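You operate a simulated robot arm through the tools that you are given. There is no shell and no other tool. Be economical: measure what you need, move in short steps, check, and stop when the job is done.

Carry out the task below with a simulated two-armed robot. There is one attempt and no reset: what you move stays moved.

## Task
Put the white ink bottle on the red mat. Close the store door. Turn the black lock dial to 5. Take the white block from the top of the beige desk and leave it on the packing bench. Stack the tin labelled "chalk" from the sewing table behind the blue machine on top of the tin that says "pegs". Open the yarn drawer, put the yellow bobbin from the inside the yarn drawer on the green rubber sheet and shut the drawer again. Put the blue bobbin on the low top of the yarn table. Fetch the shock sensor labelled "A" from the care bench top and stand it on the white tile. Fetch the rolled strap and set it on the top of the white table. Fetch the green vase and set it on the green record. Fetch the small black bobbin and set it on the packing bench. Open the plans drawer, take the green cloth and put it in the inside of the plans drawer, then shut the drawer. The order is free. Set down upright: white ink bottle, white block, yellow bobbin, blue bobbin, shock sensor, green vase.

Only the result counts: the job must be done as asked and must still hold three seconds after the hand-in. Knocking over, shifting, dropping, spilling or breaking anything else fails it. Flat cloth is picked up by pressing the open fingertips on it (5 to 10 N) and closing them slowly along it; thin cloth reads only 2 to 8 mm in the jaws.

## Robot
Two 6-joint arms with two-finger parallel grippers on one trunk, on a base that drives. Base frame: it is fixed to the floor where the robot stands at the start and does not move with it; the origin is under the middle of the robot, x ahead of it, y to its left, z up; the surface under the hand at the start is at about z = 86. Units: cm, rad, N and s.
The left shoulder is at the start at [8, 21.6, 155.8], the right one opposite. With the tool pointing down near the work surface each hand reaches from about 10 to 72 cm from the robot's upright axis, wherever it stands, measured 20 degrees to its own side. Places, roughly: black lock dial [70, 30, 100]; blue bobbin (5x6x9 cm) [-480, 170, 90]; blue tin, green tin, yellow tin [-450, -75, 75]; green cloth (9x7x4 cm) [-40, -560, 90]; green record [-200, -600, 100]; green rubber sheet [-90, 180, 80]; green vase [25, -250, 75]; inside of the plans drawer [-70, -570, 50]; low top of the yarn table (57x15 cm) [-348, -2, 58]; packing bench [40, -260, 80]; plans drawer [-70, -570, 60]; red mat [-150, -40, 80]; rolled strap (8x8x4 cm) [30, -170, 30]; shock sensor [-100, 200, 75]; small black bobbin (4x5x8 cm) [10, -430, 80]; store door [70, 100, 100]; top of the white table [-270, 180, 90]; white block (7x7x10 cm) [50, 40, 90]; white ink bottle [50, 0, 100]; white tile (6x6x3 cm) [-40, 180, 80]; yarn drawer [-300, 10, 70]; yellow bobbin (5x6x9 cm) [-320, 10, 70]. Payload 3.43 kg a hand.
The TCP of each hand is the grasp point between the finger pads, 3 cm short of the fingertips. In the tool frame z runs along the fingers and y along their closing line. The gripper opens to 9.4 cm. The fingers are 2.8 cm wide and 1 cm thick; the gripper's body (5 by 9.6 cm) begins 5.5 cm behind the TCP.
Orientation is that of the tool frame in the base frame, as a unit quaternion [w, x, y, z]. With the fingers straight down and closing along the base's y, the tool's x points along the base's -x, its y along +y and its z along -z.

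## Interface
- The arms move only by the tool move_arm. It takes "left_motion", "right_motion" or both (then of equal length, played together; a hand with none holds still); each is text: rows parted by semicolons, each of 7 numbers parted by spaces: the shift along the tool's x, y, z in cm, then the turn, a rotation vector about the tool's x, y, z in rad, then the opening, from 0 (shut) to 1 (fully open). In form: dx dy dz rx ry rz gripper; .... A call has 1 to 8 rows; each row shifts and turns the commanded pose from where the row before left it, along the tool's axes as they then stand. Rows are played at 5 a second. More than 5 cm and 0.15 rad between two rows, or a gripper value outside its range, and nothing of the call is played. A pose out of reach is approached as far as the arm can. The call stops where the force on the tool passes 40 N (or 10 N more than at its start, if that is more) or the arm is blocked; 0.2 s more then pass. Each finger travels about 7.2 cm/s and halts on what it meets, pressing with about 22 N; the grip force reading is that of the motor and also rises with nothing between the fingers. The clock runs only during rows and for 0.2 s after the last one: add rows that do not move to give the fingers time. The reply holds the time, the measured pose of the TCP, the force on the tool along the base axes, the opening and the grip force, in the units named above and with some noise, with the torque about the TCP (base axes, N m) and any sound that the robot's microphone picked up, and new pictures: "show" is both (left out), scene, wrist or none (wrist: the cameras of the hands that moved).
- Cameras (640 x 400 px; columns grow to the right, rows downward): "scene" is now at [10.13, 1.77, 170.89]; the picture's right is [0.25, -0.97, 0.00], its down [-0.79, -0.20, -0.57] and it looks along [0.56, 0.14, -0.82] (base axes); focal length 260 px, centre (320, 200). "left" rides on the left gripper at [7.6, -1.4, -10.2] in its tool frame; the picture's right is [0.18, 0.98, 0.00], its down [-0.75, 0.14, -0.64] and it looks along [-0.63, 0.12, 0.77] (tool axes); focal length 243 px, centre (320, 200). "right" rides on the right gripper at [7.6, 1.4, -10.3] in its tool frame; the picture's right is [-0.18, 0.98, 0.00], its down [-0.75, -0.14, -0.64] and it looks along [-0.63, -0.12, 0.77] (tool axes); focal length 243 px, centre (320, 200).
- move_column(by): slides the trunk up (or, below 0, down) by that many cm; the arms and the scene camera ride with it, the base frame stays. It gives what a move gives, with no picture.
- drive_base(legs): drives the robot by 1 to 6 legs, each [ahead, left, turn to the left] in cm, cm and rad, along the robot's own axes; the way and the turn of a leg run together, so that a leg with both is an arc; at most 150 cm and 3.142 rad a leg. The arms and the cameras ride along, it lands a little off, and it stops where it bumps. It gives what a move gives, and a new picture of the scene camera.
- pan_tilt(pan, tilt): turns the head with the scene camera to pan (to the left, within 1.501 rad either way) and tilt (down, from -0.506 to 1.204), counted from straight ahead of the robot. It gives what a move gives, and a new picture of the scene camera.
- locate(camera, pixels): for up to 12 pixels [column, row] of the newest picture of that camera ("zoom" is the newest enlarged one), the place [x, y, z] in the base frame of the surface seen there, good to about 0.2 cm. No time passes.
- zoom(camera, box): a new picture of the part [left, top, right, bottom] of that camera's present view, enlarged. No time passes.
- job_done(): hands the job in; it is judged then, once.

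Work in short steps. Measure before you move; look again where a grasp or a placing could have gone wrong, and mend it. You have 392 turns and 360 pictures in all, those below and enlarged ones among them. Open the grippers and draw the arms clear of the work before you hand the job in, unless the task says otherwise.

The tools are called after "Emit:" as a command line: name --argument value ..., lists and objects as JSON in quotes. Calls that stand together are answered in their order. move_arm: Moves the arms, as the interface text tells. Its arguments: {"type":"object","properties":{"left_motion":{"type":"string"},"right_motion":{"type":"string"},"show":{"type":"string","enum":["both","scene","wrist","none"]}},"required":[]} The other tools are called the same way: move_column (by) slides the trunk up or down; drive_base (legs) drives the base; pan_tilt (pan, tilt) turns the head that bears the scene camera; locate (camera, pixels) gives the place of the surface under pixels of a picture; zoom (camera, box) takes an enlarged picture of a part of a camera's view; job_done () hands the job in.

At the start:

```text
time: 0.0
left_tool_pos: [45.31, 39.93, 99.94]
left_tcp_rot: [-0.001, 0.0, 1.0, 0.0]
left_ft_force: [0.2, -0.4, 0.5]
left_wrist_torque: [-0.02, -0.02, 0.01]
left_opening: 9.4
left_grip_force: 0.0
right_tool_pos: [46.04, 1.03, 100.02]
right_tcp_rot: [0.0, 0.0, 1.0, 0.0]
right_ft_force: [0.4, 0.1, -0.8]
right_wrist_torque: [0.01, 0.02, 0.01]
right_opening: 9.4
right_grip_force: 0.1
trunk travel left (down, up): [-78.8, 5.2]
robot x, y, heading: [0.04, 0.13, -0.0]
head pan, tilt: [0.25, 0.96]
```

scene: 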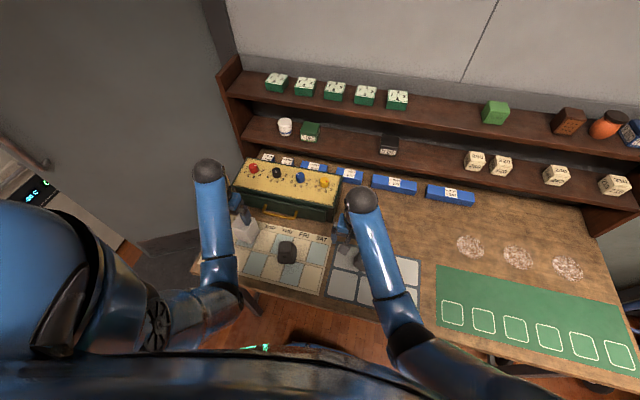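
right: 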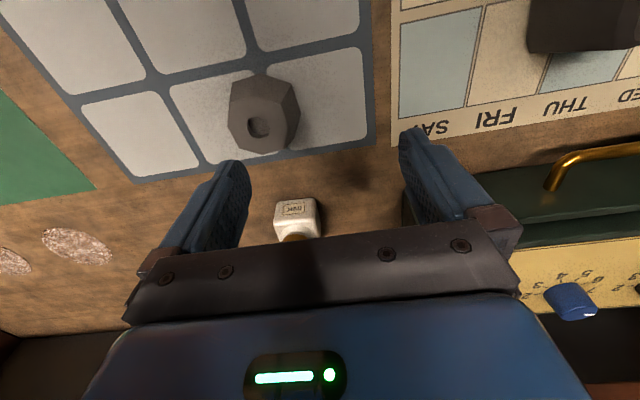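
left: 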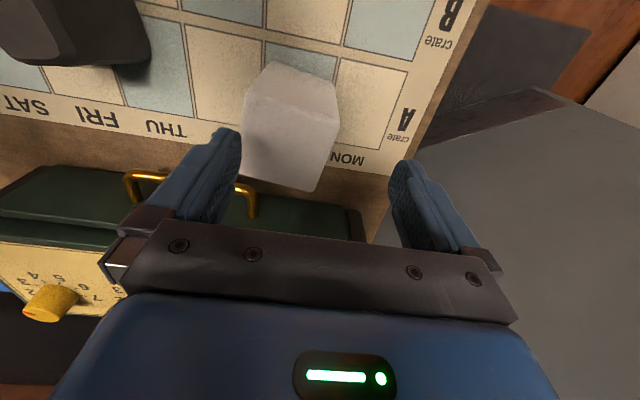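

I see the white block below the left hand (left picture 290,120), the white ink bottle near (297,215) in the right picture, and the dials on the yellow box. I measure them and zoom.

Emit:
locate --camera "left" --pixels '[[292, 85], [285, 150], [270, 70], [335, 95], [250, 100], [312, 190], [160, 185], [250, 210]]'

Emit:
locate --camera "right" --pixels '[[296, 207], [300, 230], [262, 120], [345, 190], [570, 300], [280, 203], [316, 203]]'

Emit:
zoom --camera "scene" --box '[220, 140, 380, 240]'

```text
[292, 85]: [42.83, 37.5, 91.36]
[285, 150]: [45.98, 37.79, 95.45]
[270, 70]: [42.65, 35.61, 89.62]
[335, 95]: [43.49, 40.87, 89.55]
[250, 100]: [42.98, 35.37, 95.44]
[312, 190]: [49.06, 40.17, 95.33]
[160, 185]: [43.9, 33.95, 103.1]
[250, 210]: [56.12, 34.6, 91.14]
```

```text
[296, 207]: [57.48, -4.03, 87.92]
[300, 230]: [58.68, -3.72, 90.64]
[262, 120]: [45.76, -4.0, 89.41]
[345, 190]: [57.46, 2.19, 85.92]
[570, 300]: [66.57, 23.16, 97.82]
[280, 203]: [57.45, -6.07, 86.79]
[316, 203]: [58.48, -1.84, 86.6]
```

```text
4.00 times, centred on (300, 190) of scene
```

zoom: 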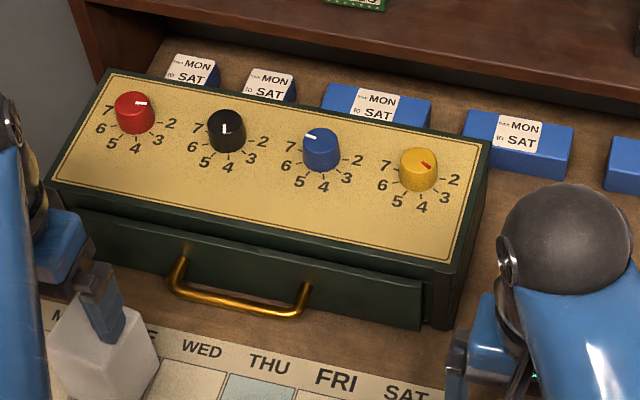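

Measure the dials and check what the white thing in the right picture is.

Emit:
zoom --camera "right" --box '[200, 60, 400, 260]'

Emit:
zoom --camera "scene" --box '[250, 60, 420, 160]'

Emit:
zoom --camera "scene" --box '[256, 155, 296, 190]'

Emit:
locate --camera "scene" --pixels '[[276, 171], [275, 173], [278, 177], [272, 178], [255, 190], [320, 200], [255, 165], [310, 172], [286, 125], [286, 133], [310, 130], [388, 145]]'

```text
2.00 times, centred on (300, 160) of right
```

zoom: 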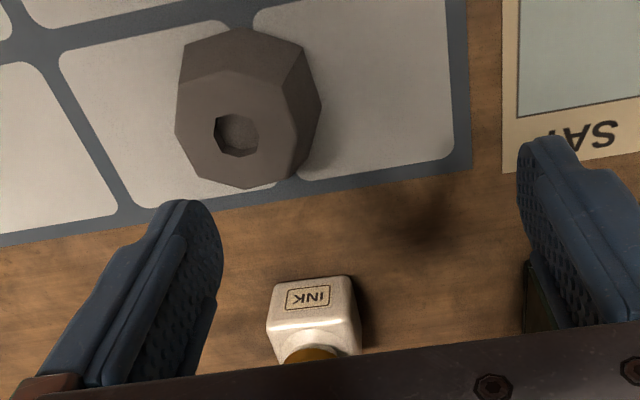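

```text
3.76 times, centred on (335, 110) of scene
```

zoom: 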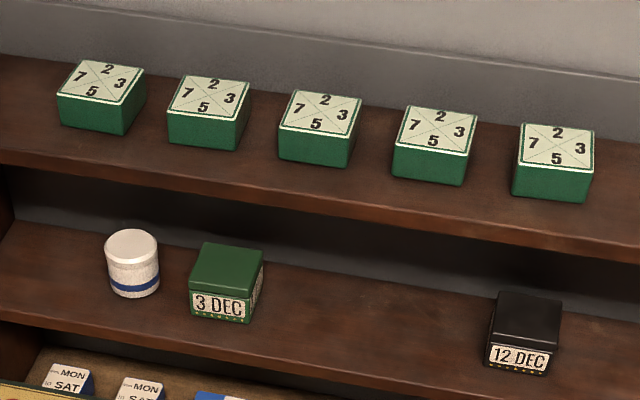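

```text
11.43 times, centred on (276, 172) of scene
```

zoom: 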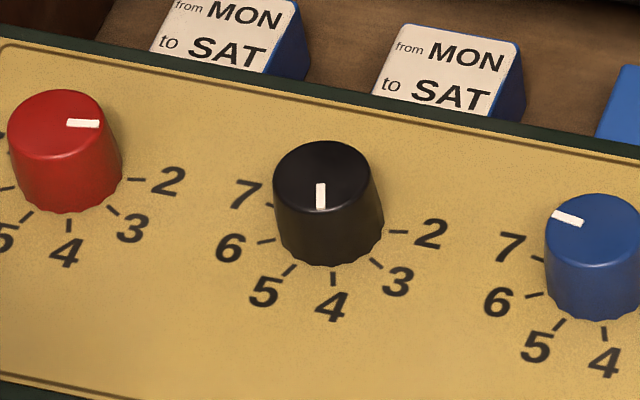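

```text
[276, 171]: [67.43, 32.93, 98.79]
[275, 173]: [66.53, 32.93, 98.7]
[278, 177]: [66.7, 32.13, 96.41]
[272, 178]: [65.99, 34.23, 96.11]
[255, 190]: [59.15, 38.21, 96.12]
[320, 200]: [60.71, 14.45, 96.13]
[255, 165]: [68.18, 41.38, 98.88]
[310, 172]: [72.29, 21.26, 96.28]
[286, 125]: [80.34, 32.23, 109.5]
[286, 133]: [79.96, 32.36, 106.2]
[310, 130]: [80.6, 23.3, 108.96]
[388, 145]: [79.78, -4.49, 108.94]
```

The black dial points at 4. I measure its ticks.

Emit:
locate --camera "zoom" --pixels '[[398, 231], [375, 263], [333, 278], [289, 270], [267, 241], [252, 206], [320, 188], [320, 208], [321, 145], [275, 190], [368, 185]]'

Emit:
pan_tilt --pan 1.2 --tilt 0.5

Emit:
pan_tilt --pan -1.2 --tilt 0.5

```text
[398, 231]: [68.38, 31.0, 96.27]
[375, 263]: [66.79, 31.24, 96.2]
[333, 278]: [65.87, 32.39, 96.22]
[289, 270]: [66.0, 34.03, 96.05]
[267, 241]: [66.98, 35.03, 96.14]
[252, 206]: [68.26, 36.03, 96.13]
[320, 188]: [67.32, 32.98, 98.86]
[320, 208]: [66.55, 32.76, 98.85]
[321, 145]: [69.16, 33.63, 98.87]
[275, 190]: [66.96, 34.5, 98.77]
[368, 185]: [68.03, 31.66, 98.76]
```

```text
time: 1.2
left_tool_pos: [45.35, 39.95, 99.94]
left_tcp_rot: [-0.001, 0.0, 1.0, -0.001]
left_ft_force: [0.2, 0.2, 0.8]
left_wrist_torque: [0.04, 0.0, 0.02]
left_opening: 9.4
left_grip_force: 0.1
right_tool_pos: [46.14, 1.09, 99.93]
right_tcp_rot: [0.0, 0.0, 1.0, 0.001]
right_ft_force: [0.2, -0.4, 0.3]
right_wrist_torque: [0.01, -0.01, -0.04]
right_opening: 9.39
right_grip_force: 0.0
trunk travel left (down, up): [-78.8, 5.2]
robot x, y, heading: [-0.22, -0.09, 0.003]
head pan, tilt: [1.201, 0.499]
```

scene: 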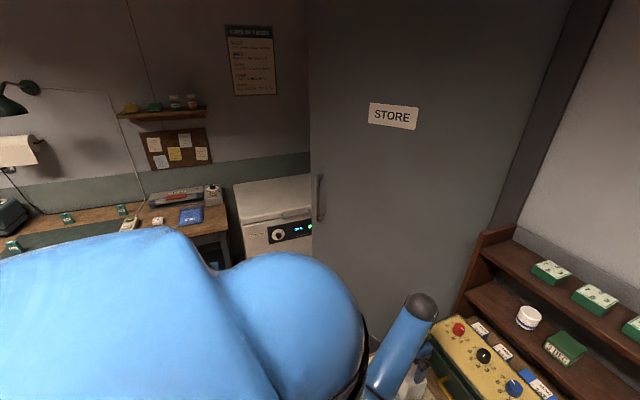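

```text
time: 3.4
left_tool_pos: [45.33, 39.99, 100.06]
left_tcp_rot: [0.0, -0.001, 1.0, 0.0]
left_ft_force: [-0.5, 0.5, -0.4]
left_wrist_torque: [-0.02, 0.03, 0.02]
left_opening: 9.4
left_grip_force: 0.2
right_tool_pos: [46.05, 0.98, 99.92]
right_tcp_rot: [-0.001, 0.0, 1.0, 0.0]
right_ft_force: [-0.1, 0.0, 0.1]
right_wrist_torque: [0.0, 0.01, 0.02]
right_opening: 9.4
right_grip_force: 0.1
trunk travel left (down, up): [-78.8, 5.2]
robot x, y, heading: [0.11, -0.01, -0.005]
head pan, tilt: [-1.201, 0.499]
```

scene: 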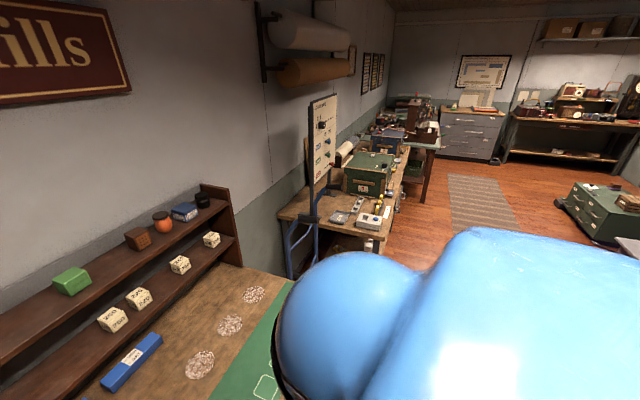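

The black dial needs 45° clockwise (from above). I turn the head to the door and measure where its leaf stands before moving near it.

Emit:
pan_tilt --pan 1.0 --tilt 0.7

Emit:
locate --camera "left" --pixels '[[520, 180], [480, 150], [420, 120], [590, 40]]'

```text
time: 5.5
left_tool_pos: [45.3, 39.94, 99.97]
left_tcp_rot: [-0.001, -0.001, 1.0, -0.001]
left_ft_force: [0.1, 0.0, -0.1]
left_wrist_torque: [-0.04, 0.01, -0.01]
left_opening: 9.41
left_grip_force: 0.1
right_tool_pos: [46.17, 1.03, 100.09]
right_tcp_rot: [0.0, 0.0, 1.0, 0.0]
right_ft_force: [0.3, -0.3, 0.1]
right_wrist_torque: [0.01, 0.02, -0.01]
right_opening: 9.4
right_grip_force: 0.1
trunk travel left (down, up): [-78.8, 5.2]
robot x, y, heading: [0.0, -0.3, 0.003]
head pan, tilt: [1.0, 0.7]
```

scene: 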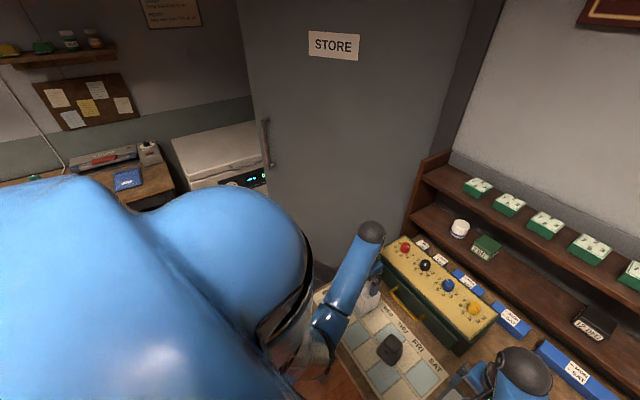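

```text
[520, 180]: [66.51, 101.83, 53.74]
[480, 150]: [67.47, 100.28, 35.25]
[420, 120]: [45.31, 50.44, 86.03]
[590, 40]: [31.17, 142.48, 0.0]
```

Emit:
locate --camera "scene" --pixels '[[270, 60], [270, 145], [263, 125], [335, 45], [420, 60], [440, 100], [255, 100], [300, 220], [370, 200], [455, 60], [220, 150], [240, 190]]'

Emit:
zoom --camera "scene" --box '[160, 20, 480, 290]'

```text
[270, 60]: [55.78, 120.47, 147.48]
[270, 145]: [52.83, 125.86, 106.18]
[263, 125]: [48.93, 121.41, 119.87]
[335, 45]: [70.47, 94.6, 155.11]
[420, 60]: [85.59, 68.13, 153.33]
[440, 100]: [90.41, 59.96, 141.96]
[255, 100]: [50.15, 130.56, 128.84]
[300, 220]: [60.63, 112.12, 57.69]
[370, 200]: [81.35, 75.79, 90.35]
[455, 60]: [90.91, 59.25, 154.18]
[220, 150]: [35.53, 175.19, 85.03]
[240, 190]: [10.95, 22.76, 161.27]
```

```text
1.48 times, centred on (320, 155) of scene
```

zoom: 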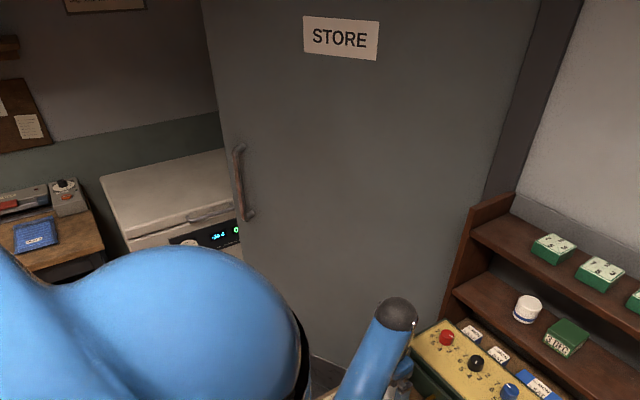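

Door leaf runs from hinge (91,59) to free edge (50,130), handle at (49,121,120): ajar about 30°, so it will be pushed +x. First the dial: raise the hands and shift the base left and slightly ahead.

Emit:
move_arm --left_motion "0 0 -5 0 0 0 1; 0 0 -4 0 0 0 1; 0 0 0 0 0 0 0.6" --right_motion "0 0 -5 0 0 0 1; 0 0 -4 0 0 0 1; 0 0 0 0 0 0 1" --show "none"

Emit:
pan_tilt --pan 0.3 --tilt 0.9

Emit:
drive_base --legs '[[3, 14, 0]]'

```text
time: 6.3
left_tool_pos: [47.77, 40.91, 101.76]
left_tcp_rot: [0.001, 0.0, 1.0, 0.001]
left_ft_force: [0.0, -0.2, 0.2]
left_wrist_torque: [-0.03, 0.01, 0.0]
left_opening: 5.65
left_grip_force: 0.1
left hand out of reach, approached as far as the arm can: row 1, 2
right_tool_pos: [48.43, 2.39, 102.94]
right_tcp_rot: [0.002, 0.0, 1.0, 0.001]
right_ft_force: [0.2, 0.6, -0.2]
right_wrist_torque: [-0.03, 0.03, -0.01]
right_opening: 9.41
right_grip_force: 0.1
right hand out of reach, approached as far as the arm can: row 1, 2
trunk travel left (down, up): [-78.8, 5.2]
robot x, y, heading: [-0.11, -0.23, -0.001]
head pan, tilt: [1.0, 0.7]
```

```text
time: 7.4
left_tool_pos: [47.82, 40.93, 101.65]
left_tcp_rot: [0.001, 0.0, 1.0, 0.0]
left_ft_force: [0.2, 0.2, 0.7]
left_wrist_torque: [-0.01, -0.02, 0.01]
left_opening: 5.63
left_grip_force: 0.1
right_tool_pos: [48.43, 2.52, 102.84]
right_tcp_rot: [0.0, 0.0, 1.0, 0.001]
right_ft_force: [0.2, -0.3, -0.2]
right_wrist_torque: [0.01, 0.04, -0.02]
right_opening: 9.42
right_grip_force: 0.0
trunk travel left (down, up): [-78.8, 5.2]
robot x, y, heading: [-0.23, -0.11, -0.001]
head pan, tilt: [0.3, 0.901]
```

scene: 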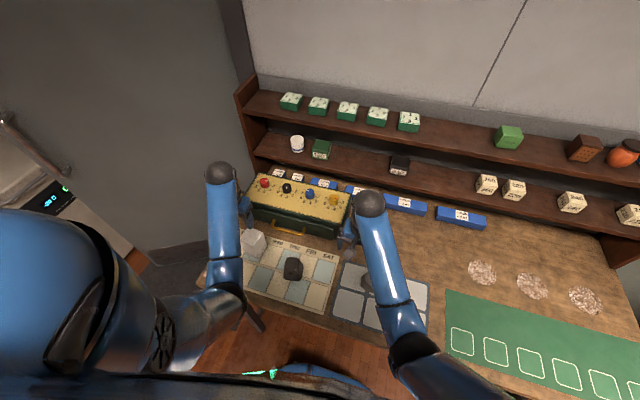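

```text
time: 8.7
left_tool_pos: [50.72, 54.82, 101.79]
left_tcp_rot: [0.001, 0.0, 1.0, 0.002]
left_ft_force: [0.1, 1.1, 0.7]
left_wrist_torque: [0.03, -0.02, 0.02]
left_opening: 5.62
left_grip_force: 0.0
right_tool_pos: [51.38, 16.14, 102.94]
right_tcp_rot: [0.002, 0.0, 1.0, 0.001]
right_ft_force: [0.0, 0.0, -0.5]
right_wrist_torque: [0.03, 0.03, 0.0]
right_opening: 9.42
right_grip_force: 0.1
trunk travel left (down, up): [-78.8, 5.2]
robot x, y, heading: [3.11, 14.01, 0.003]
head pan, tilt: [0.3, 0.901]
```

scene: 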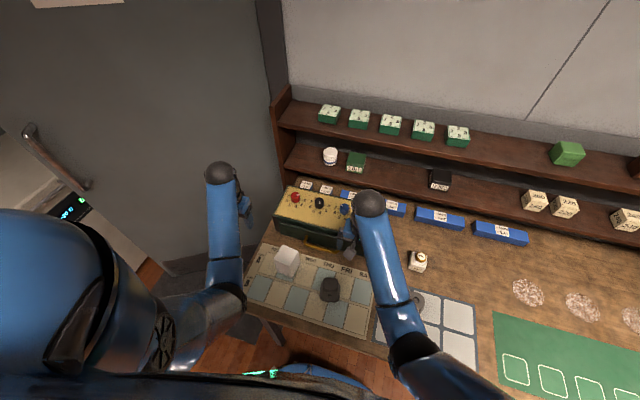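

Raise the trunk 4 cm for clearance, move right hand away and bring the left hand above the dial.

Emit:
move_column --by 4

Emit:
move_arm --left_motion "-3 -4 0 0 0 0 0.6; -3 -4 0 0 0 0 0.6; -3 -4 0 0 0 0 0.6; -3 -4 0 0 0 0 0.6; -3 -3.7 0 0 0 0 0.6; -2.1 -2 0 0 0 0 0.6; 0 0 0 0 0 0 0.6" --right_motion "0 -2 0 0 0 0 1; 0 -2 0 0 0 0 1; 0 -2 0 0 0 0 1; 0 -2 0 0 0 0 1; 0 -2 0 0 0 0 1; 0 0 0 0 0 0 1; 0 0 0 0 0 0 1"

```text
time: 9.6
left_tool_pos: [50.77, 55.05, 105.56]
left_tcp_rot: [0.002, 0.0, 1.0, -0.001]
left_ft_force: [0.5, 0.6, -0.6]
left_wrist_torque: [-0.02, 0.02, -0.02]
left_opening: 5.66
left_grip_force: 0.1
right_tool_pos: [51.19, 16.5, 107.01]
right_tcp_rot: [0.0, 0.0, 1.0, 0.0]
right_ft_force: [0.2, 0.3, -0.2]
right_wrist_torque: [-0.02, -0.02, -0.02]
right_opening: 9.4
right_grip_force: 0.1
trunk travel left (down, up): [-82.8, 1.2]
robot x, y, heading: [3.03, 13.98, 0.0]
head pan, tilt: [0.3, 0.901]
```

```text
time: 11.2
left_tool_pos: [67.62, 33.48, 105.62]
left_tcp_rot: [0.001, 0.0, 1.0, 0.0]
left_ft_force: [0.4, 0.1, 0.3]
left_wrist_torque: [-0.01, 0.0, -0.02]
left_opening: 5.67
left_grip_force: 0.0
right_tool_pos: [51.77, 6.83, 105.4]
right_tcp_rot: [0.002, 0.001, 1.0, 0.001]
right_ft_force: [0.3, 1.1, -0.1]
right_wrist_torque: [-0.02, -0.02, -0.01]
right_opening: 9.42
right_grip_force: 0.1
right hand out of reach, approached as far as the arm can: row 1, 3, 4, 5
trunk travel left (down, up): [-82.8, 1.2]
robot x, y, heading: [2.97, 14.15, -0.002]
head pan, tilt: [0.3, 0.901]
```

scene: 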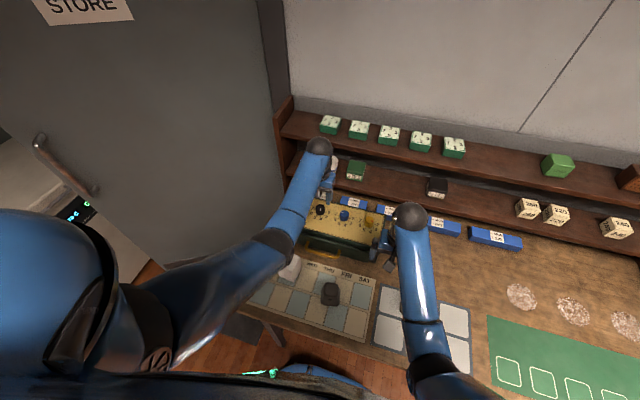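
right: 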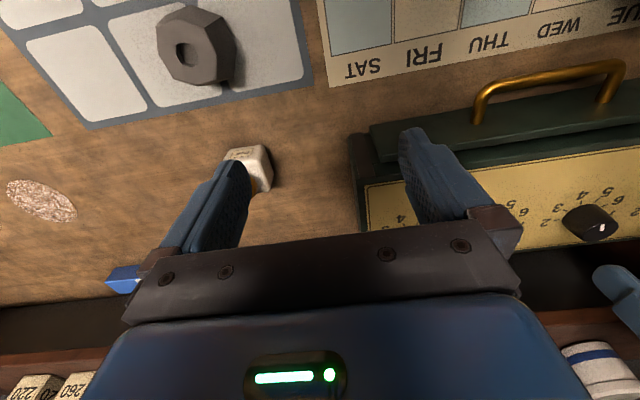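
left: 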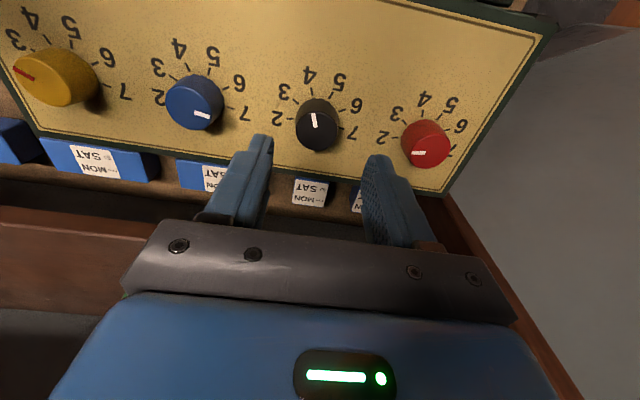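

Knob is at (318,118) in the left picture; measure its top.

Emit:
locate --camera "left" --pixels '[[318, 118], [299, 118], [338, 118], [318, 99], [312, 90], [337, 90], [355, 104], [293, 110], [290, 134], [345, 135]]'

Emit:
zoom --camera "left" --box '[260, 60, 380, 160]'

```text
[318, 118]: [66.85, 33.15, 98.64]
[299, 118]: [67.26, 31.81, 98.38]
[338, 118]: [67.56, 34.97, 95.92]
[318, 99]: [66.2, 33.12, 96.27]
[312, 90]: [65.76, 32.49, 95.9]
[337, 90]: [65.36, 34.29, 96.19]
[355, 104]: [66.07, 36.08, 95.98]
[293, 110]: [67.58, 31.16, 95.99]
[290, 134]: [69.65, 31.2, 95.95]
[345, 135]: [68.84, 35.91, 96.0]
```

```text
4.00 times, centred on (320, 110) of left
```

zoom: 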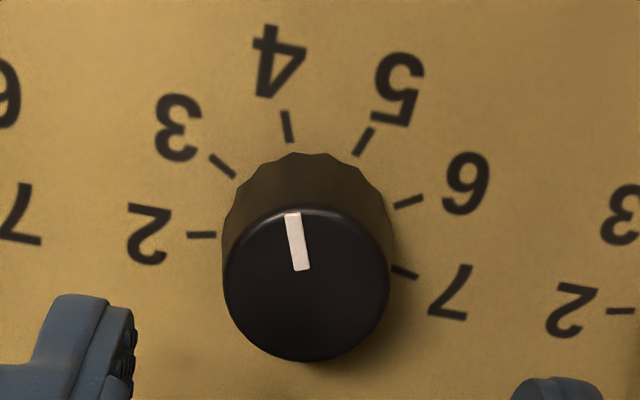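

Emit:
locate --camera "zoom" --pixels '[[286, 127], [363, 141], [408, 202], [404, 272], [201, 235], [222, 165], [228, 285], [386, 285], [307, 212], [307, 355], [307, 285], [293, 215]]'

```text
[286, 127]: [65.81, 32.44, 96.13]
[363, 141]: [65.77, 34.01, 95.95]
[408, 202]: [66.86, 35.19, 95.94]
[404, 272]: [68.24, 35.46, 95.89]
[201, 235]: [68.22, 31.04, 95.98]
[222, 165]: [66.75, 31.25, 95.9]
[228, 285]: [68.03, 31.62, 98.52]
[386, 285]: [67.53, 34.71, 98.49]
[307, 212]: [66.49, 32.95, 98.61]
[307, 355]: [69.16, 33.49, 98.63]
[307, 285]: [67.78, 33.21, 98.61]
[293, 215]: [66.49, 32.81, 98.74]
```

Dial axis (67.8,33.2), steps about 40°. Lower to z≈99.6 and close on the knob.

Emit:
move_arm --left_motion "-0.2 -0.3 3 0 0 0 0.6; 0 0 3 0 0 0 0.6; 0 0 0 0 0 0 0.2; 0 0 0 0 0 0 0.2; 0 0 0 0 0 0 0.2" --show "wrist"

```text
time: 12.3
left_tool_pos: [68.03, 33.26, 99.56]
left_tcp_rot: [0.001, 0.0, 1.0, 0.0]
left_ft_force: [3.0, 3.2, -3.0]
left_wrist_torque: [0.11, -1.02, 0.02]
left_opening: 3.29
left_grip_force: 45.3
right_tool_pos: [51.86, 6.8, 105.25]
right_tcp_rot: [0.001, 0.0, 1.0, 0.001]
right_ft_force: [-0.4, -0.8, 0.9]
right_wrist_torque: [0.04, 0.0, 0.04]
right_opening: 9.39
right_grip_force: 0.0
trunk travel left (down, up): [-82.8, 1.2]
robot x, y, heading: [2.84, 14.18, 0.0]
head pan, tilt: [0.3, 0.901]
```

left: 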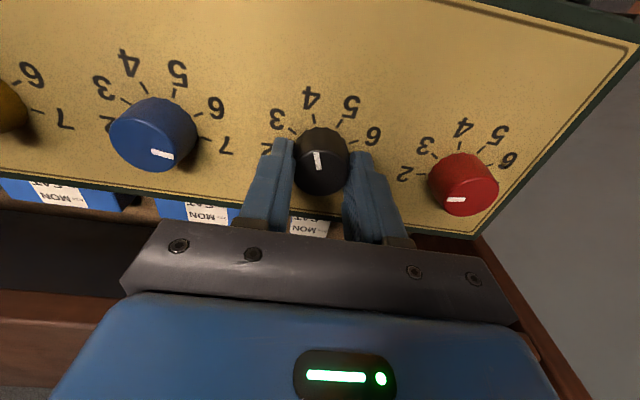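

Gripped. Turn 0.70 rad about tool z.

Emit:
move_arm --left_motion "0 0 0 0 0 0.14 0.2; 0 0 0 0 0 0.14 0.2; 0 0 0 0 0 0.14 0.2; 0 0 0 0 0 0.14 0.2; 0 0 0 0 0 0.14 0.2; 0 0 0 0 0 0 0.2; 0 0 0 0 0 0 0.2" --show "none"

Emit:
zoom --camera "left" --box '[260, 80, 380, 180]'

```text
time: 13.9
left_tool_pos: [68.01, 33.08, 99.58]
left_tcp_rot: [0.0, 0.343, 0.939, 0.001]
left_ft_force: [-0.1, 4.0, -2.1]
left_wrist_torque: [-0.34, -0.53, 0.01]
left_opening: 3.3
left_grip_force: 44.5
right_tool_pos: [51.79, 6.84, 105.27]
right_tcp_rot: [0.002, 0.0, 1.0, 0.001]
right_ft_force: [-0.5, 0.1, -0.2]
right_wrist_torque: [-0.03, -0.01, 0.01]
right_opening: 9.4
right_grip_force: 0.0
trunk travel left (down, up): [-82.8, 1.2]
robot x, y, heading: [3.37, 13.93, 0.006]
head pan, tilt: [0.3, 0.901]
```

```text
4.00 times, centred on (320, 130) of left
```

zoom: 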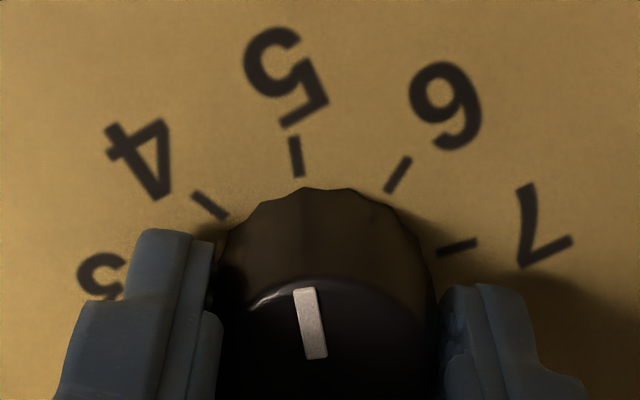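

The dial points at 5. Release, rise, turn back and go above the white block.

Emit:
move_arm --left_motion "0 0 0 0 0 0 0.6; 0 0 0 0 0 0 0.6; 0 0 -3 0 0 0 0.6; 0 0 -3 0 0 -0.14 0.6; 0 0 0 0 0 -0.14 0.6; 0 0 0 0 0 -0.14 0.6; 0 0 0 0 0 -0.14 1; 0 0 0 0 0 -0.14 1" --show "wrist"

Emit:
move_arm --left_motion "4 1 0 0 0 0 1; 4 1 0 0 0 0 1; 4 1 0 0 0 0 1; 4 1 0 0 0 0 1; 3 1 0 0 0 0 1; 3 0 0 0 0 0 1; 0 0 0 0 0 0 1" --show "wrist"

```text
time: 15.8
left_tool_pos: [67.91, 33.01, 105.6]
left_tcp_rot: [0.001, -0.001, 1.0, 0.0]
left_ft_force: [-0.4, 0.1, 0.1]
left_wrist_torque: [-0.03, -0.02, -0.02]
left_opening: 9.41
left_grip_force: 0.0
right_tool_pos: [51.84, 6.64, 105.35]
right_tcp_rot: [0.003, 0.0, 1.0, 0.001]
right_ft_force: [-0.3, -0.3, -0.3]
right_wrist_torque: [-0.02, 0.01, 0.03]
right_opening: 9.4
right_grip_force: 0.1
trunk travel left (down, up): [-82.8, 1.2]
robot x, y, heading: [2.59, 13.84, -0.005]
head pan, tilt: [0.3, 0.901]
```

left: 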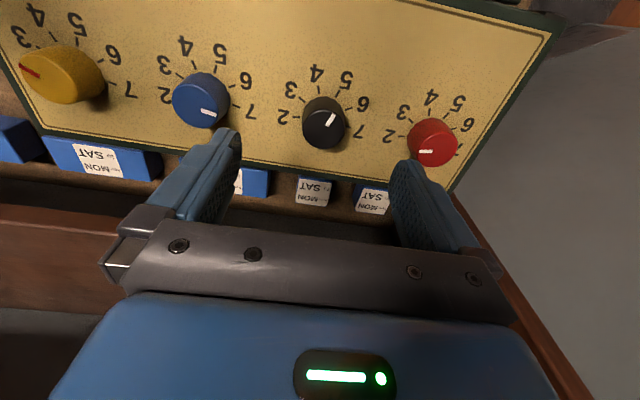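

```text
time: 17.4
left_tool_pos: [46.3, 37.9, 103.32]
left_tcp_rot: [0.001, 0.0, 1.0, 0.002]
left_ft_force: [-0.5, 0.2, -0.3]
left_wrist_torque: [-0.01, -0.01, -0.01]
left_opening: 9.41
left_grip_force: 0.1
left hand out of reach, approached as far as the arm can: row 4, 5, 6
right_tool_pos: [51.8, 6.73, 105.22]
right_tcp_rot: [0.002, 0.0, 1.0, 0.001]
right_ft_force: [0.6, -0.4, -0.1]
right_wrist_torque: [0.0, 0.02, -0.03]
right_opening: 9.42
right_grip_force: 0.0
trunk travel left (down, up): [-82.8, 1.2]
robot x, y, heading: [2.96, 14.55, 0.0]
head pan, tilt: [0.3, 0.901]
```

left: 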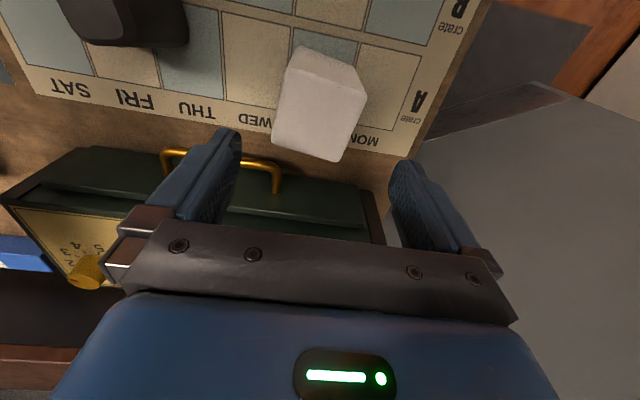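

Measure block top corners.

Emit:
zoom --camera "left" --box '[250, 30, 390, 170]'

Emit:
locate --camera "left" --pixels '[[286, 75], [357, 103], [337, 159], [274, 148], [315, 110]]'

```text
2.86 times, centred on (320, 100) of left
```

zoom: 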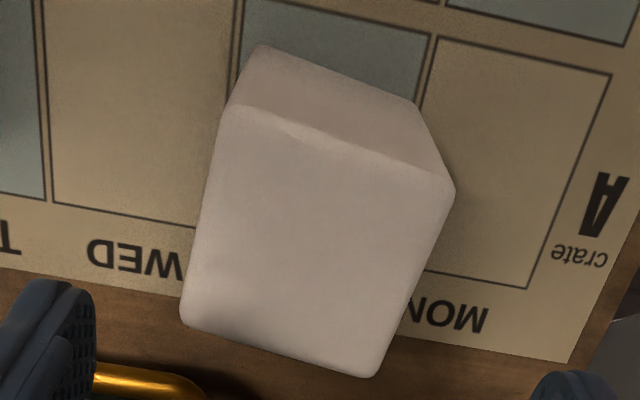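

```text
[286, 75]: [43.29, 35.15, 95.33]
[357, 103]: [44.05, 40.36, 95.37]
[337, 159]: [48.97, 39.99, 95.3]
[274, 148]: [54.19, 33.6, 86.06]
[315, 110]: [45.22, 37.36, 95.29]
```

Emit:
locate --camera "zoom" --pixels '[[226, 114], [444, 190], [370, 368], [190, 322], [320, 250]]'

```text
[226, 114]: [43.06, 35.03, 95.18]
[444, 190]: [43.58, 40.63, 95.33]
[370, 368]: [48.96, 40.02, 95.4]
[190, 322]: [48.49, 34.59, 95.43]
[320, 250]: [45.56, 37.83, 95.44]
```

Centre (46.0,37.6), yaw about -5°. Descend and grip the block.

Emit:
move_arm --left_motion "0.3 -0.2 4 0 0 0.09 1; 0 0 4 0 0 0 1; 0 0 3.6 0 0 0 1; 0 0 0 0 0 0 0.3; 0 0 0 0 0 0 0.3; 0 0 0 0 0 0 0.3" --show "wrist"

```text
time: 18.8
left_tool_pos: [46.0, 37.91, 91.63]
left_tcp_rot: [0.001, 0.045, 0.999, 0.0]
left_ft_force: [-0.3, -0.1, 0.5]
left_wrist_torque: [0.0, 0.02, 0.01]
left_opening: 6.57
left_grip_force: 22.1
right_tool_pos: [51.74, 6.69, 105.34]
right_tcp_rot: [0.003, 0.0, 1.0, 0.0]
right_ft_force: [0.9, -0.7, 0.1]
right_wrist_torque: [-0.01, 0.01, -0.02]
right_opening: 9.4
right_grip_force: 0.1
trunk travel left (down, up): [-82.8, 1.2]
robot x, y, heading: [2.99, 13.95, -0.001]
head pan, tilt: [0.3, 0.901]
```

left: 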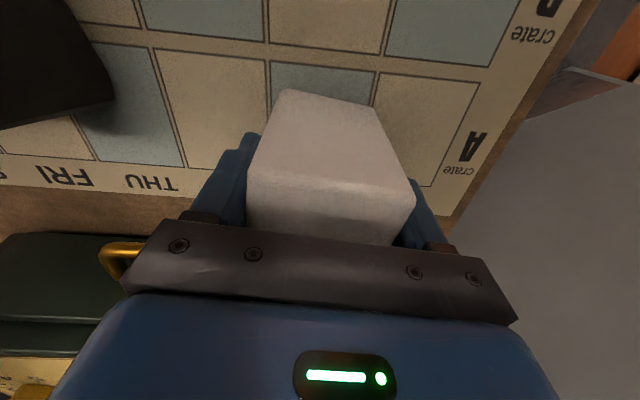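

Block held at 6.57 cm. Lift it, and move the right hand to look at the bottle.

Emit:
move_arm --left_motion "0 0 -4 0 0 0 0.3; 0 0 -4 0 0 0 0.3; 0 0 -2 0 0 0 0.3" --right_motion "-1.5 -4 0 0 0 0 1; -1.5 -4 0 0 0 0 1; -1 -2.7 0 0 0 0 1" --show "wrist"

```text
time: 19.6
left_tool_pos: [45.99, 37.94, 101.69]
left_tcp_rot: [0.0, 0.046, 0.999, 0.001]
left_ft_force: [0.6, 0.0, 0.0]
left_wrist_torque: [-0.03, 0.03, 0.02]
left_opening: 6.59
left_grip_force: 22.5
right_tool_pos: [55.69, -4.05, 105.31]
right_tcp_rot: [0.001, 0.0, 1.0, 0.0]
right_ft_force: [0.4, -0.9, -0.2]
right_wrist_torque: [0.05, -0.03, 0.03]
right_opening: 9.4
right_grip_force: 0.1
trunk travel left (down, up): [-82.8, 1.2]
robot x, y, heading: [2.75, 14.29, 0.001]
head pan, tilt: [0.3, 0.901]
```

right: 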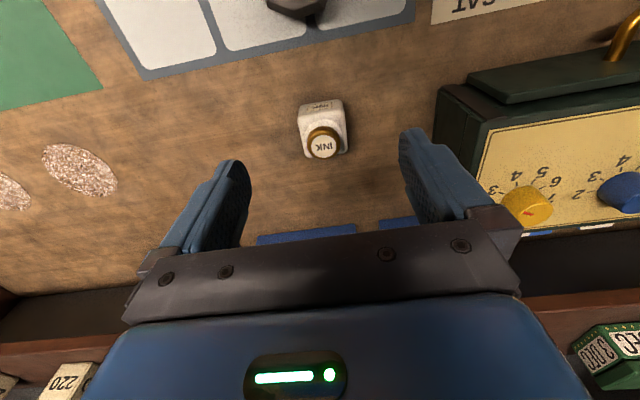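
left: 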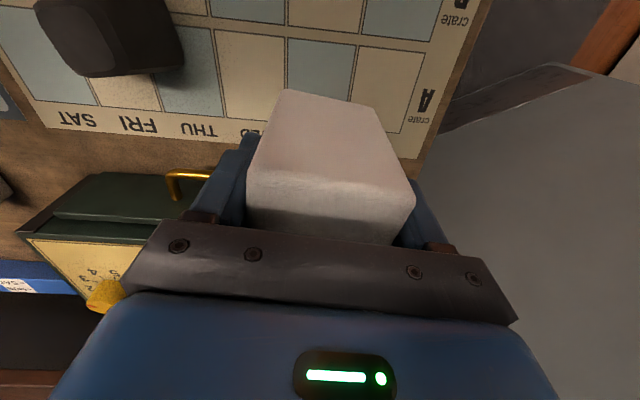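

Emit:
zoom --camera "right" --box '[280, 85, 370, 175]'

Emit:
locate --camera "right" --pixels '[[323, 147], [302, 125], [345, 125], [320, 105], [335, 130], [312, 128]]'

```text
4.44 times, centred on (325, 130) of right
```

zoom: 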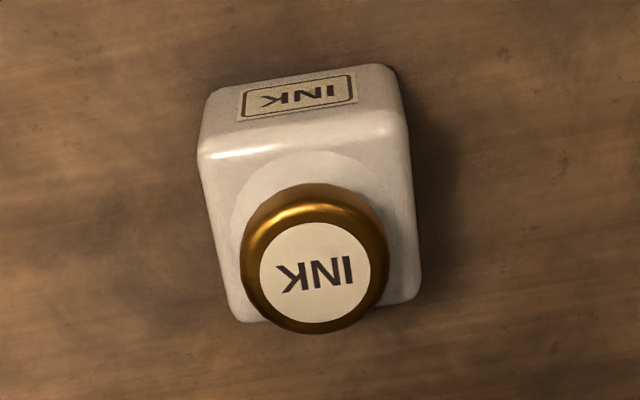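

```text
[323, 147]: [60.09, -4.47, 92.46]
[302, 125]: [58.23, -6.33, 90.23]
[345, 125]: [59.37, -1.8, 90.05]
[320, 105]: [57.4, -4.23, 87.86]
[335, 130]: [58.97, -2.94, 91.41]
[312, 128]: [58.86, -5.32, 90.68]
```

Bottle centre (60,-4.3), body top 90.6. Descend and grip.

Emit:
move_arm --right_motion "-4.3 -0.2 0 0 0 0 1; 0 0 4.5 0 0 0 1; 0 0 4.5 0 0 0 1; 0 0 4.5 0 0 0 1; 0 0 2.3 0 0 0 1; 0 0 0 0 0 0 0.3; 0 0 0 0 0 0 0.3; 0 0 0 0 0 0 0.3" --show "wrist"

```text
time: 21.4
left_tool_pos: [46.04, 37.88, 101.74]
left_tcp_rot: [0.0, 0.045, 0.999, 0.0]
left_ft_force: [-0.1, -0.3, -0.4]
left_wrist_torque: [0.01, -0.03, -0.01]
left_opening: 6.56
left_grip_force: 21.5
right_tool_pos: [60.35, -4.29, 89.89]
right_tcp_rot: [0.0, 0.0, 1.0, 0.0]
right_ft_force: [-0.2, 0.8, -0.5]
right_wrist_torque: [-0.03, -0.01, 0.01]
right_opening: 5.6
right_grip_force: 21.8
trunk travel left (down, up): [-82.8, 1.2]
robot x, y, heading: [3.14, 13.8, 0.003]
head pan, tilt: [0.3, 0.901]
```

right: 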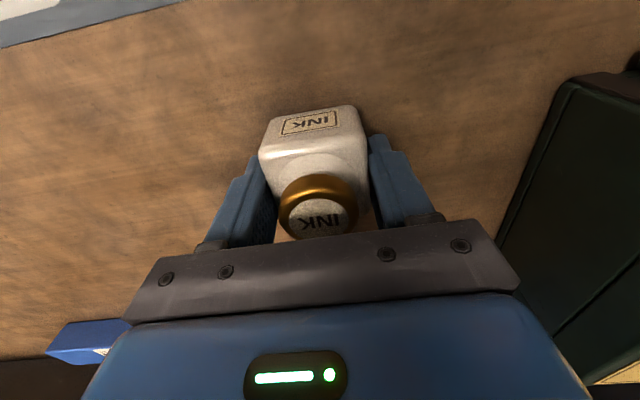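

Bottle gripped. Lift it and draw it in, then back off from the desk.

Emit:
move_arm --right_motion "0 0 -5 0 0 0 0.3; 0 0 -5 0 0 0 0.3; 0 0 -3 0 0 0 0.3; 4 -1 0 0 0 0 0.3; 4 -1 0 0 0 0 0.3; 4 -1 0 0 0 0 0.3" --left_motion "0 0 0 0 0 0 0.3; 0 0 0 0 0 0 0.3; 0 0 0 0 0 0 0.3; 0 0 0 0 0 0 0.3; 0 0 0 0 0 0 0.3; 0 0 0 0 0 0 0.3" --show "none"

Emit:
drive_base --legs '[[-60, 0, 0], [0, 0, 3.14]]'

Emit:
pan_tilt --pan 0 --tilt 0.3

```text
time: 22.8
left_tool_pos: [45.84, 37.98, 101.8]
left_tcp_rot: [0.001, 0.046, 0.999, 0.001]
left_ft_force: [-1.2, 0.2, -0.7]
left_wrist_torque: [0.02, 0.04, 0.0]
left_opening: 6.55
left_grip_force: 22.3
right_tool_pos: [48.26, -7.11, 102.74]
right_tcp_rot: [0.001, 0.0, 1.0, 0.001]
right_ft_force: [-0.8, 0.5, -0.6]
right_wrist_torque: [0.0, -0.02, 0.02]
right_opening: 5.61
right_grip_force: 22.6
trunk travel left (down, up): [-82.8, 1.2]
robot x, y, heading: [2.6, 14.09, -0.001]
head pan, tilt: [0.3, 0.901]
```

```text
time: 33.4
left_tool_pos: [-101.17, -8.02, 101.77]
left_tcp_rot: [0.0, 0.998, -0.068, -0.001]
left_ft_force: [-0.3, 0.5, -0.8]
left_wrist_torque: [-0.03, 0.01, -0.02]
left_opening: 6.53
left_grip_force: 22.0
right_tool_pos: [-101.49, 37.17, 102.67]
right_tcp_rot: [0.001, 1.0, -0.023, -0.001]
right_ft_force: [0.1, 0.6, -0.8]
right_wrist_torque: [0.01, -0.03, -0.03]
right_opening: 5.57
right_grip_force: 21.3
trunk travel left (down, up): [-82.8, 1.2]
robot x, y, heading: [-57.15, 13.61, 3.094]
head pan, tilt: [0.3, 0.901]
```

scene: 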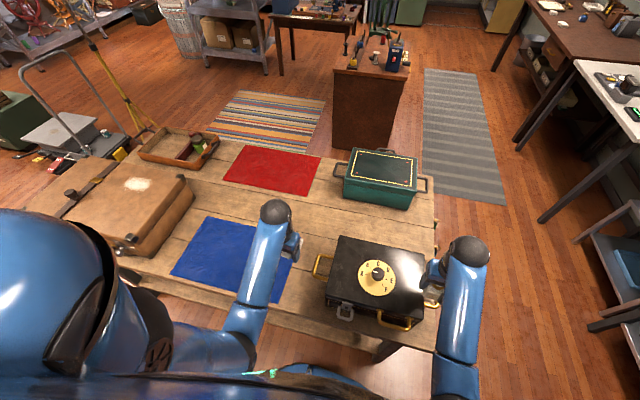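

```text
time: 34.4
left_tool_pos: [-101.14, -8.0, 101.8]
left_tcp_rot: [0.0, 0.998, -0.068, 0.0]
left_ft_force: [-1.0, -0.5, -0.2]
left_wrist_torque: [0.0, -0.06, 0.04]
left_opening: 6.54
left_grip_force: 21.6
right_tool_pos: [-101.3, 37.08, 102.62]
right_tcp_rot: [0.001, 1.0, -0.024, -0.001]
right_ft_force: [0.3, 0.9, -1.1]
right_wrist_torque: [0.01, 0.01, -0.01]
right_opening: 5.59
right_grip_force: 22.4
trunk travel left (down, up): [-82.8, 1.2]
robot x, y, heading: [-56.77, 13.76, 3.094]
head pan, tilt: [0.0, 0.3]
```

scene: 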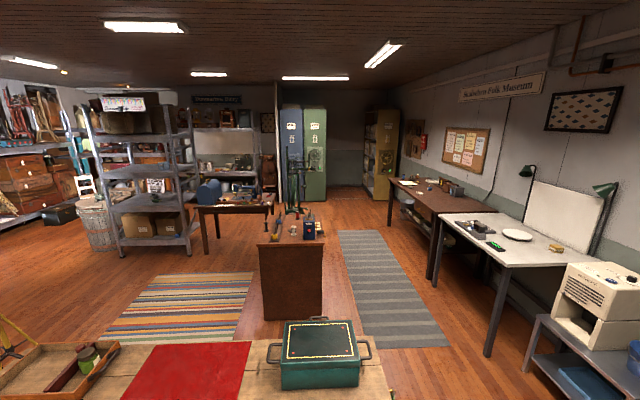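

Red mat is on a low bench ahead. Measure it and several places seen here.

Emit:
locate --camera "scene" --pixels '[[190, 370], [150, 360], [245, 345], [320, 385], [300, 230], [290, 320], [500, 245], [430, 200], [240, 205], [40, 390], [310, 360], [598, 270]]'

Emit:
pan_tilt --pan 0.3 --tilt 0.75

```text
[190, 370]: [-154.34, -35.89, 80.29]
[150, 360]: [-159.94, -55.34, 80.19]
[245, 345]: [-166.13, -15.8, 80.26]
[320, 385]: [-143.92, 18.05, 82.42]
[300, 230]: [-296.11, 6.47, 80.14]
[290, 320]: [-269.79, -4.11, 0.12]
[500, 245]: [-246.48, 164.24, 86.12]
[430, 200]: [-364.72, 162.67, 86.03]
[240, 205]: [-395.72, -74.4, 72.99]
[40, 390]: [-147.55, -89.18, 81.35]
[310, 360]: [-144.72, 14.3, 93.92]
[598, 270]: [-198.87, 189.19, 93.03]
```

```text
time: 35.3
left_tool_pos: [-101.07, -8.04, 101.79]
left_tcp_rot: [0.001, 0.998, -0.068, -0.002]
left_ft_force: [0.0, 0.0, -0.1]
left_wrist_torque: [-0.01, -0.01, 0.02]
left_opening: 6.54
left_grip_force: 22.3
right_tool_pos: [-101.39, 37.1, 102.62]
right_tcp_rot: [0.0, 1.0, -0.023, -0.001]
right_ft_force: [0.1, -0.6, -0.4]
right_wrist_torque: [-0.01, 0.0, 0.03]
right_opening: 5.59
right_grip_force: 21.7
trunk travel left (down, up): [-82.8, 1.2]
robot x, y, heading: [-57.17, 13.71, 3.093]
head pan, tilt: [0.3, 0.75]
```

scene: 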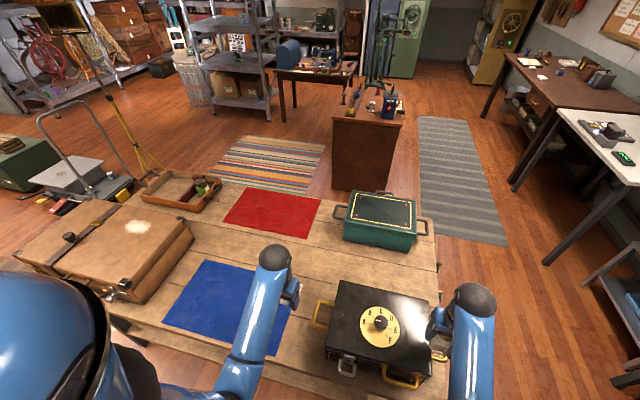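

Measure suitcase height and bench edge.

Emit:
locate --camera "scene" --pixels '[[120, 245], [180, 235], [135, 300], [160, 320], [215, 350], [140, 185], [180, 205], [270, 215], [240, 205], [285, 235], [390, 320], [75, 240]]'

```text
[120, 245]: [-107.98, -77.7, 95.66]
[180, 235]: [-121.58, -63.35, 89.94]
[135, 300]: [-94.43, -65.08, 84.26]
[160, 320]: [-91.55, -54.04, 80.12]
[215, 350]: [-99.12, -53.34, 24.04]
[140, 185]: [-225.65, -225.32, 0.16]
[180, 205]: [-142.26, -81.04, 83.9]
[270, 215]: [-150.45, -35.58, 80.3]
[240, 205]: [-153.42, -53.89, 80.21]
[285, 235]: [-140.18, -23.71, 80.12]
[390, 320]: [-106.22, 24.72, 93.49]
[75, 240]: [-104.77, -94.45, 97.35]
```

Suitcase top is z≈97, so I keep the left hand away from it: back up, strafe to y≈-27, then advance to x≈-80.

Emit:
drive_base --legs '[[-22, 0, 0.047], [0, 41, 0], [44, 0, 0]]'

```text
time: 40.7
left_tool_pos: [-107.42, -50.76, 101.63]
left_tcp_rot: [0.001, 0.999, -0.053, 0.0]
left_ft_force: [-0.9, -0.5, -1.2]
left_wrist_torque: [-0.01, 0.0, 0.03]
left_opening: 6.58
left_grip_force: 21.7
right_tool_pos: [-109.16, -5.56, 102.48]
right_tcp_rot: [0.0, 1.0, -0.008, -0.001]
right_ft_force: [-0.3, 0.5, -1.2]
right_wrist_torque: [0.04, 0.0, -0.03]
right_opening: 5.59
right_grip_force: 22.2
trunk travel left (down, up): [-82.8, 1.2]
robot x, y, heading: [-64.02, -27.66, 3.128]
head pan, tilt: [0.3, 0.75]
stopped in leg 3: the robot was blocked; the commanded pose is now the measured one
```

scene: 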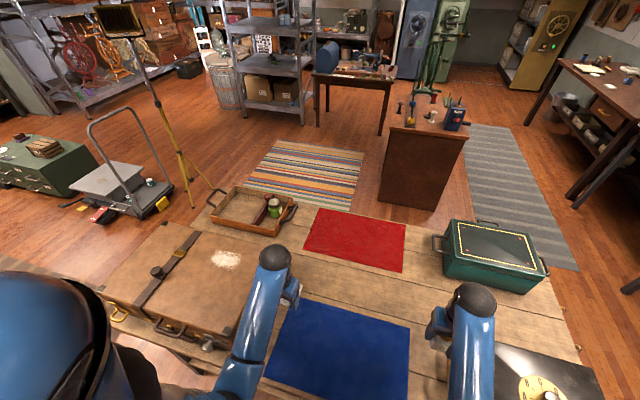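

Blocked by the bench at x=-64, so the mat must be reached from the far side. Measure the bench's right end for the path.

Emit:
locate --camera "scene" --pixels '[[548, 292], [575, 350], [520, 225], [430, 215], [340, 205], [380, 190], [445, 205], [500, 160], [205, 205], [10, 265], [355, 175], [600, 210]]'

```text
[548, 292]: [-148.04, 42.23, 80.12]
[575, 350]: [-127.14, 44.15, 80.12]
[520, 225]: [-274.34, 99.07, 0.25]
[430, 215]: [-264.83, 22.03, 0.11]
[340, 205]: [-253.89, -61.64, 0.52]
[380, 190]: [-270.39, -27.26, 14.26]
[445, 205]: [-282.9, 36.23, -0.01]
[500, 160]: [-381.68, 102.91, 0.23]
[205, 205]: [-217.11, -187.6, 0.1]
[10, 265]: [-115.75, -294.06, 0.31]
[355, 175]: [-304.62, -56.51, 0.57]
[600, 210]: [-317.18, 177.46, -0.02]
```

I drive around the right end of the bench: back, strafe right, ahead, turn to face +x.

Emit:
drive_base --legs '[[-30, 0, 0.013], [0, -125, 0], [100, 0, 0], [94, 0, 0], [0, 0, -3.14]]'

```text
time: 65.2
left_tool_pos: [-185.0, 122.03, 101.86]
left_tcp_rot: [0.001, 0.021, 1.0, 0.001]
left_ft_force: [-0.3, -0.2, -0.2]
left_wrist_torque: [0.01, 0.0, 0.01]
left_opening: 6.53
left_grip_force: 22.1
right_tool_pos: [-180.44, 77.26, 102.76]
right_tcp_rot: [0.002, -0.024, 1.0, 0.001]
right_ft_force: [0.5, -0.1, -0.3]
right_wrist_torque: [0.01, -0.02, -0.02]
right_opening: 5.58
right_grip_force: 22.1
trunk travel left (down, up): [-82.8, 1.2]
robot x, y, heading: [-227.09, 96.22, 0.043]
head pan, tilt: [0.3, 0.75]
```

scene: 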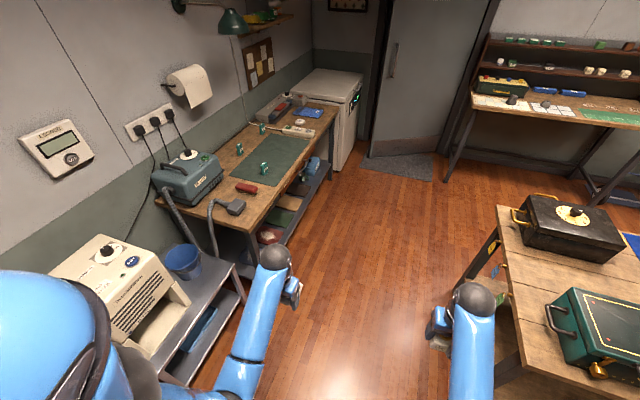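

Now strafe right along the aisle, then look at the mat.

Emit:
drive_base --legs '[[0, 0, -0.043], [0, -126, 0]]'

Emit:
pan_tilt --pan -0.1 --tilt 0.95

```text
time: 71.9
left_tool_pos: [-183.18, -5.55, 101.85]
left_tcp_rot: [0.001, 0.042, 0.999, 0.0]
left_ft_force: [0.3, 0.7, -1.6]
left_wrist_torque: [-0.02, 0.01, 0.01]
left_opening: 6.53
left_grip_force: 21.7
right_tool_pos: [-180.42, -50.53, 102.74]
right_tcp_rot: [0.002, -0.003, 1.0, 0.0]
right_ft_force: [0.2, 0.1, -0.9]
right_wrist_torque: [0.0, -0.01, -0.02]
right_opening: 5.57
right_grip_force: 22.0
trunk travel left (down, up): [-82.8, 1.2]
robot x, y, heading: [-226.01, -29.54, 0.007]
head pan, tilt: [0.3, 0.75]
```

scene: 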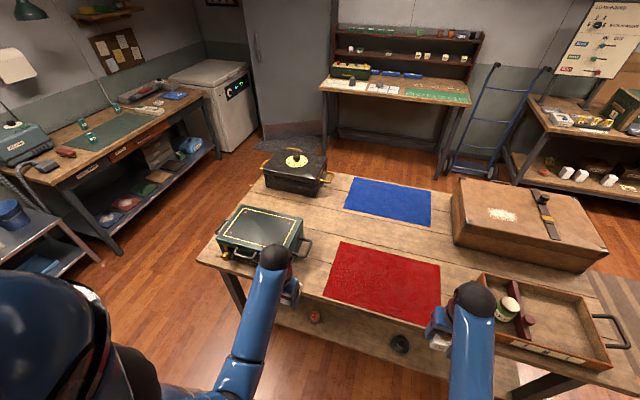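

```text
time: 72.8
left_tool_pos: [-183.23, -5.64, 101.8]
left_tcp_rot: [0.001, 0.042, 0.999, 0.001]
left_ft_force: [0.1, -0.1, -1.0]
left_wrist_torque: [-0.01, 0.02, 0.02]
left_opening: 6.53
left_grip_force: 21.7
right_tool_pos: [-180.58, -50.75, 102.68]
right_tcp_rot: [0.002, -0.003, 1.0, 0.001]
right_ft_force: [-1.3, 0.4, -0.6]
right_wrist_torque: [-0.02, -0.02, 0.04]
right_opening: 5.57
right_grip_force: 22.1
trunk travel left (down, up): [-82.8, 1.2]
robot x, y, heading: [-226.03, -29.84, 0.002]
head pan, tilt: [-0.099, 0.949]
```

scene: 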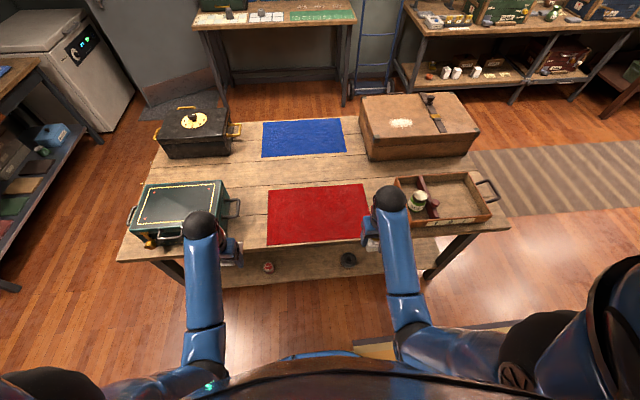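

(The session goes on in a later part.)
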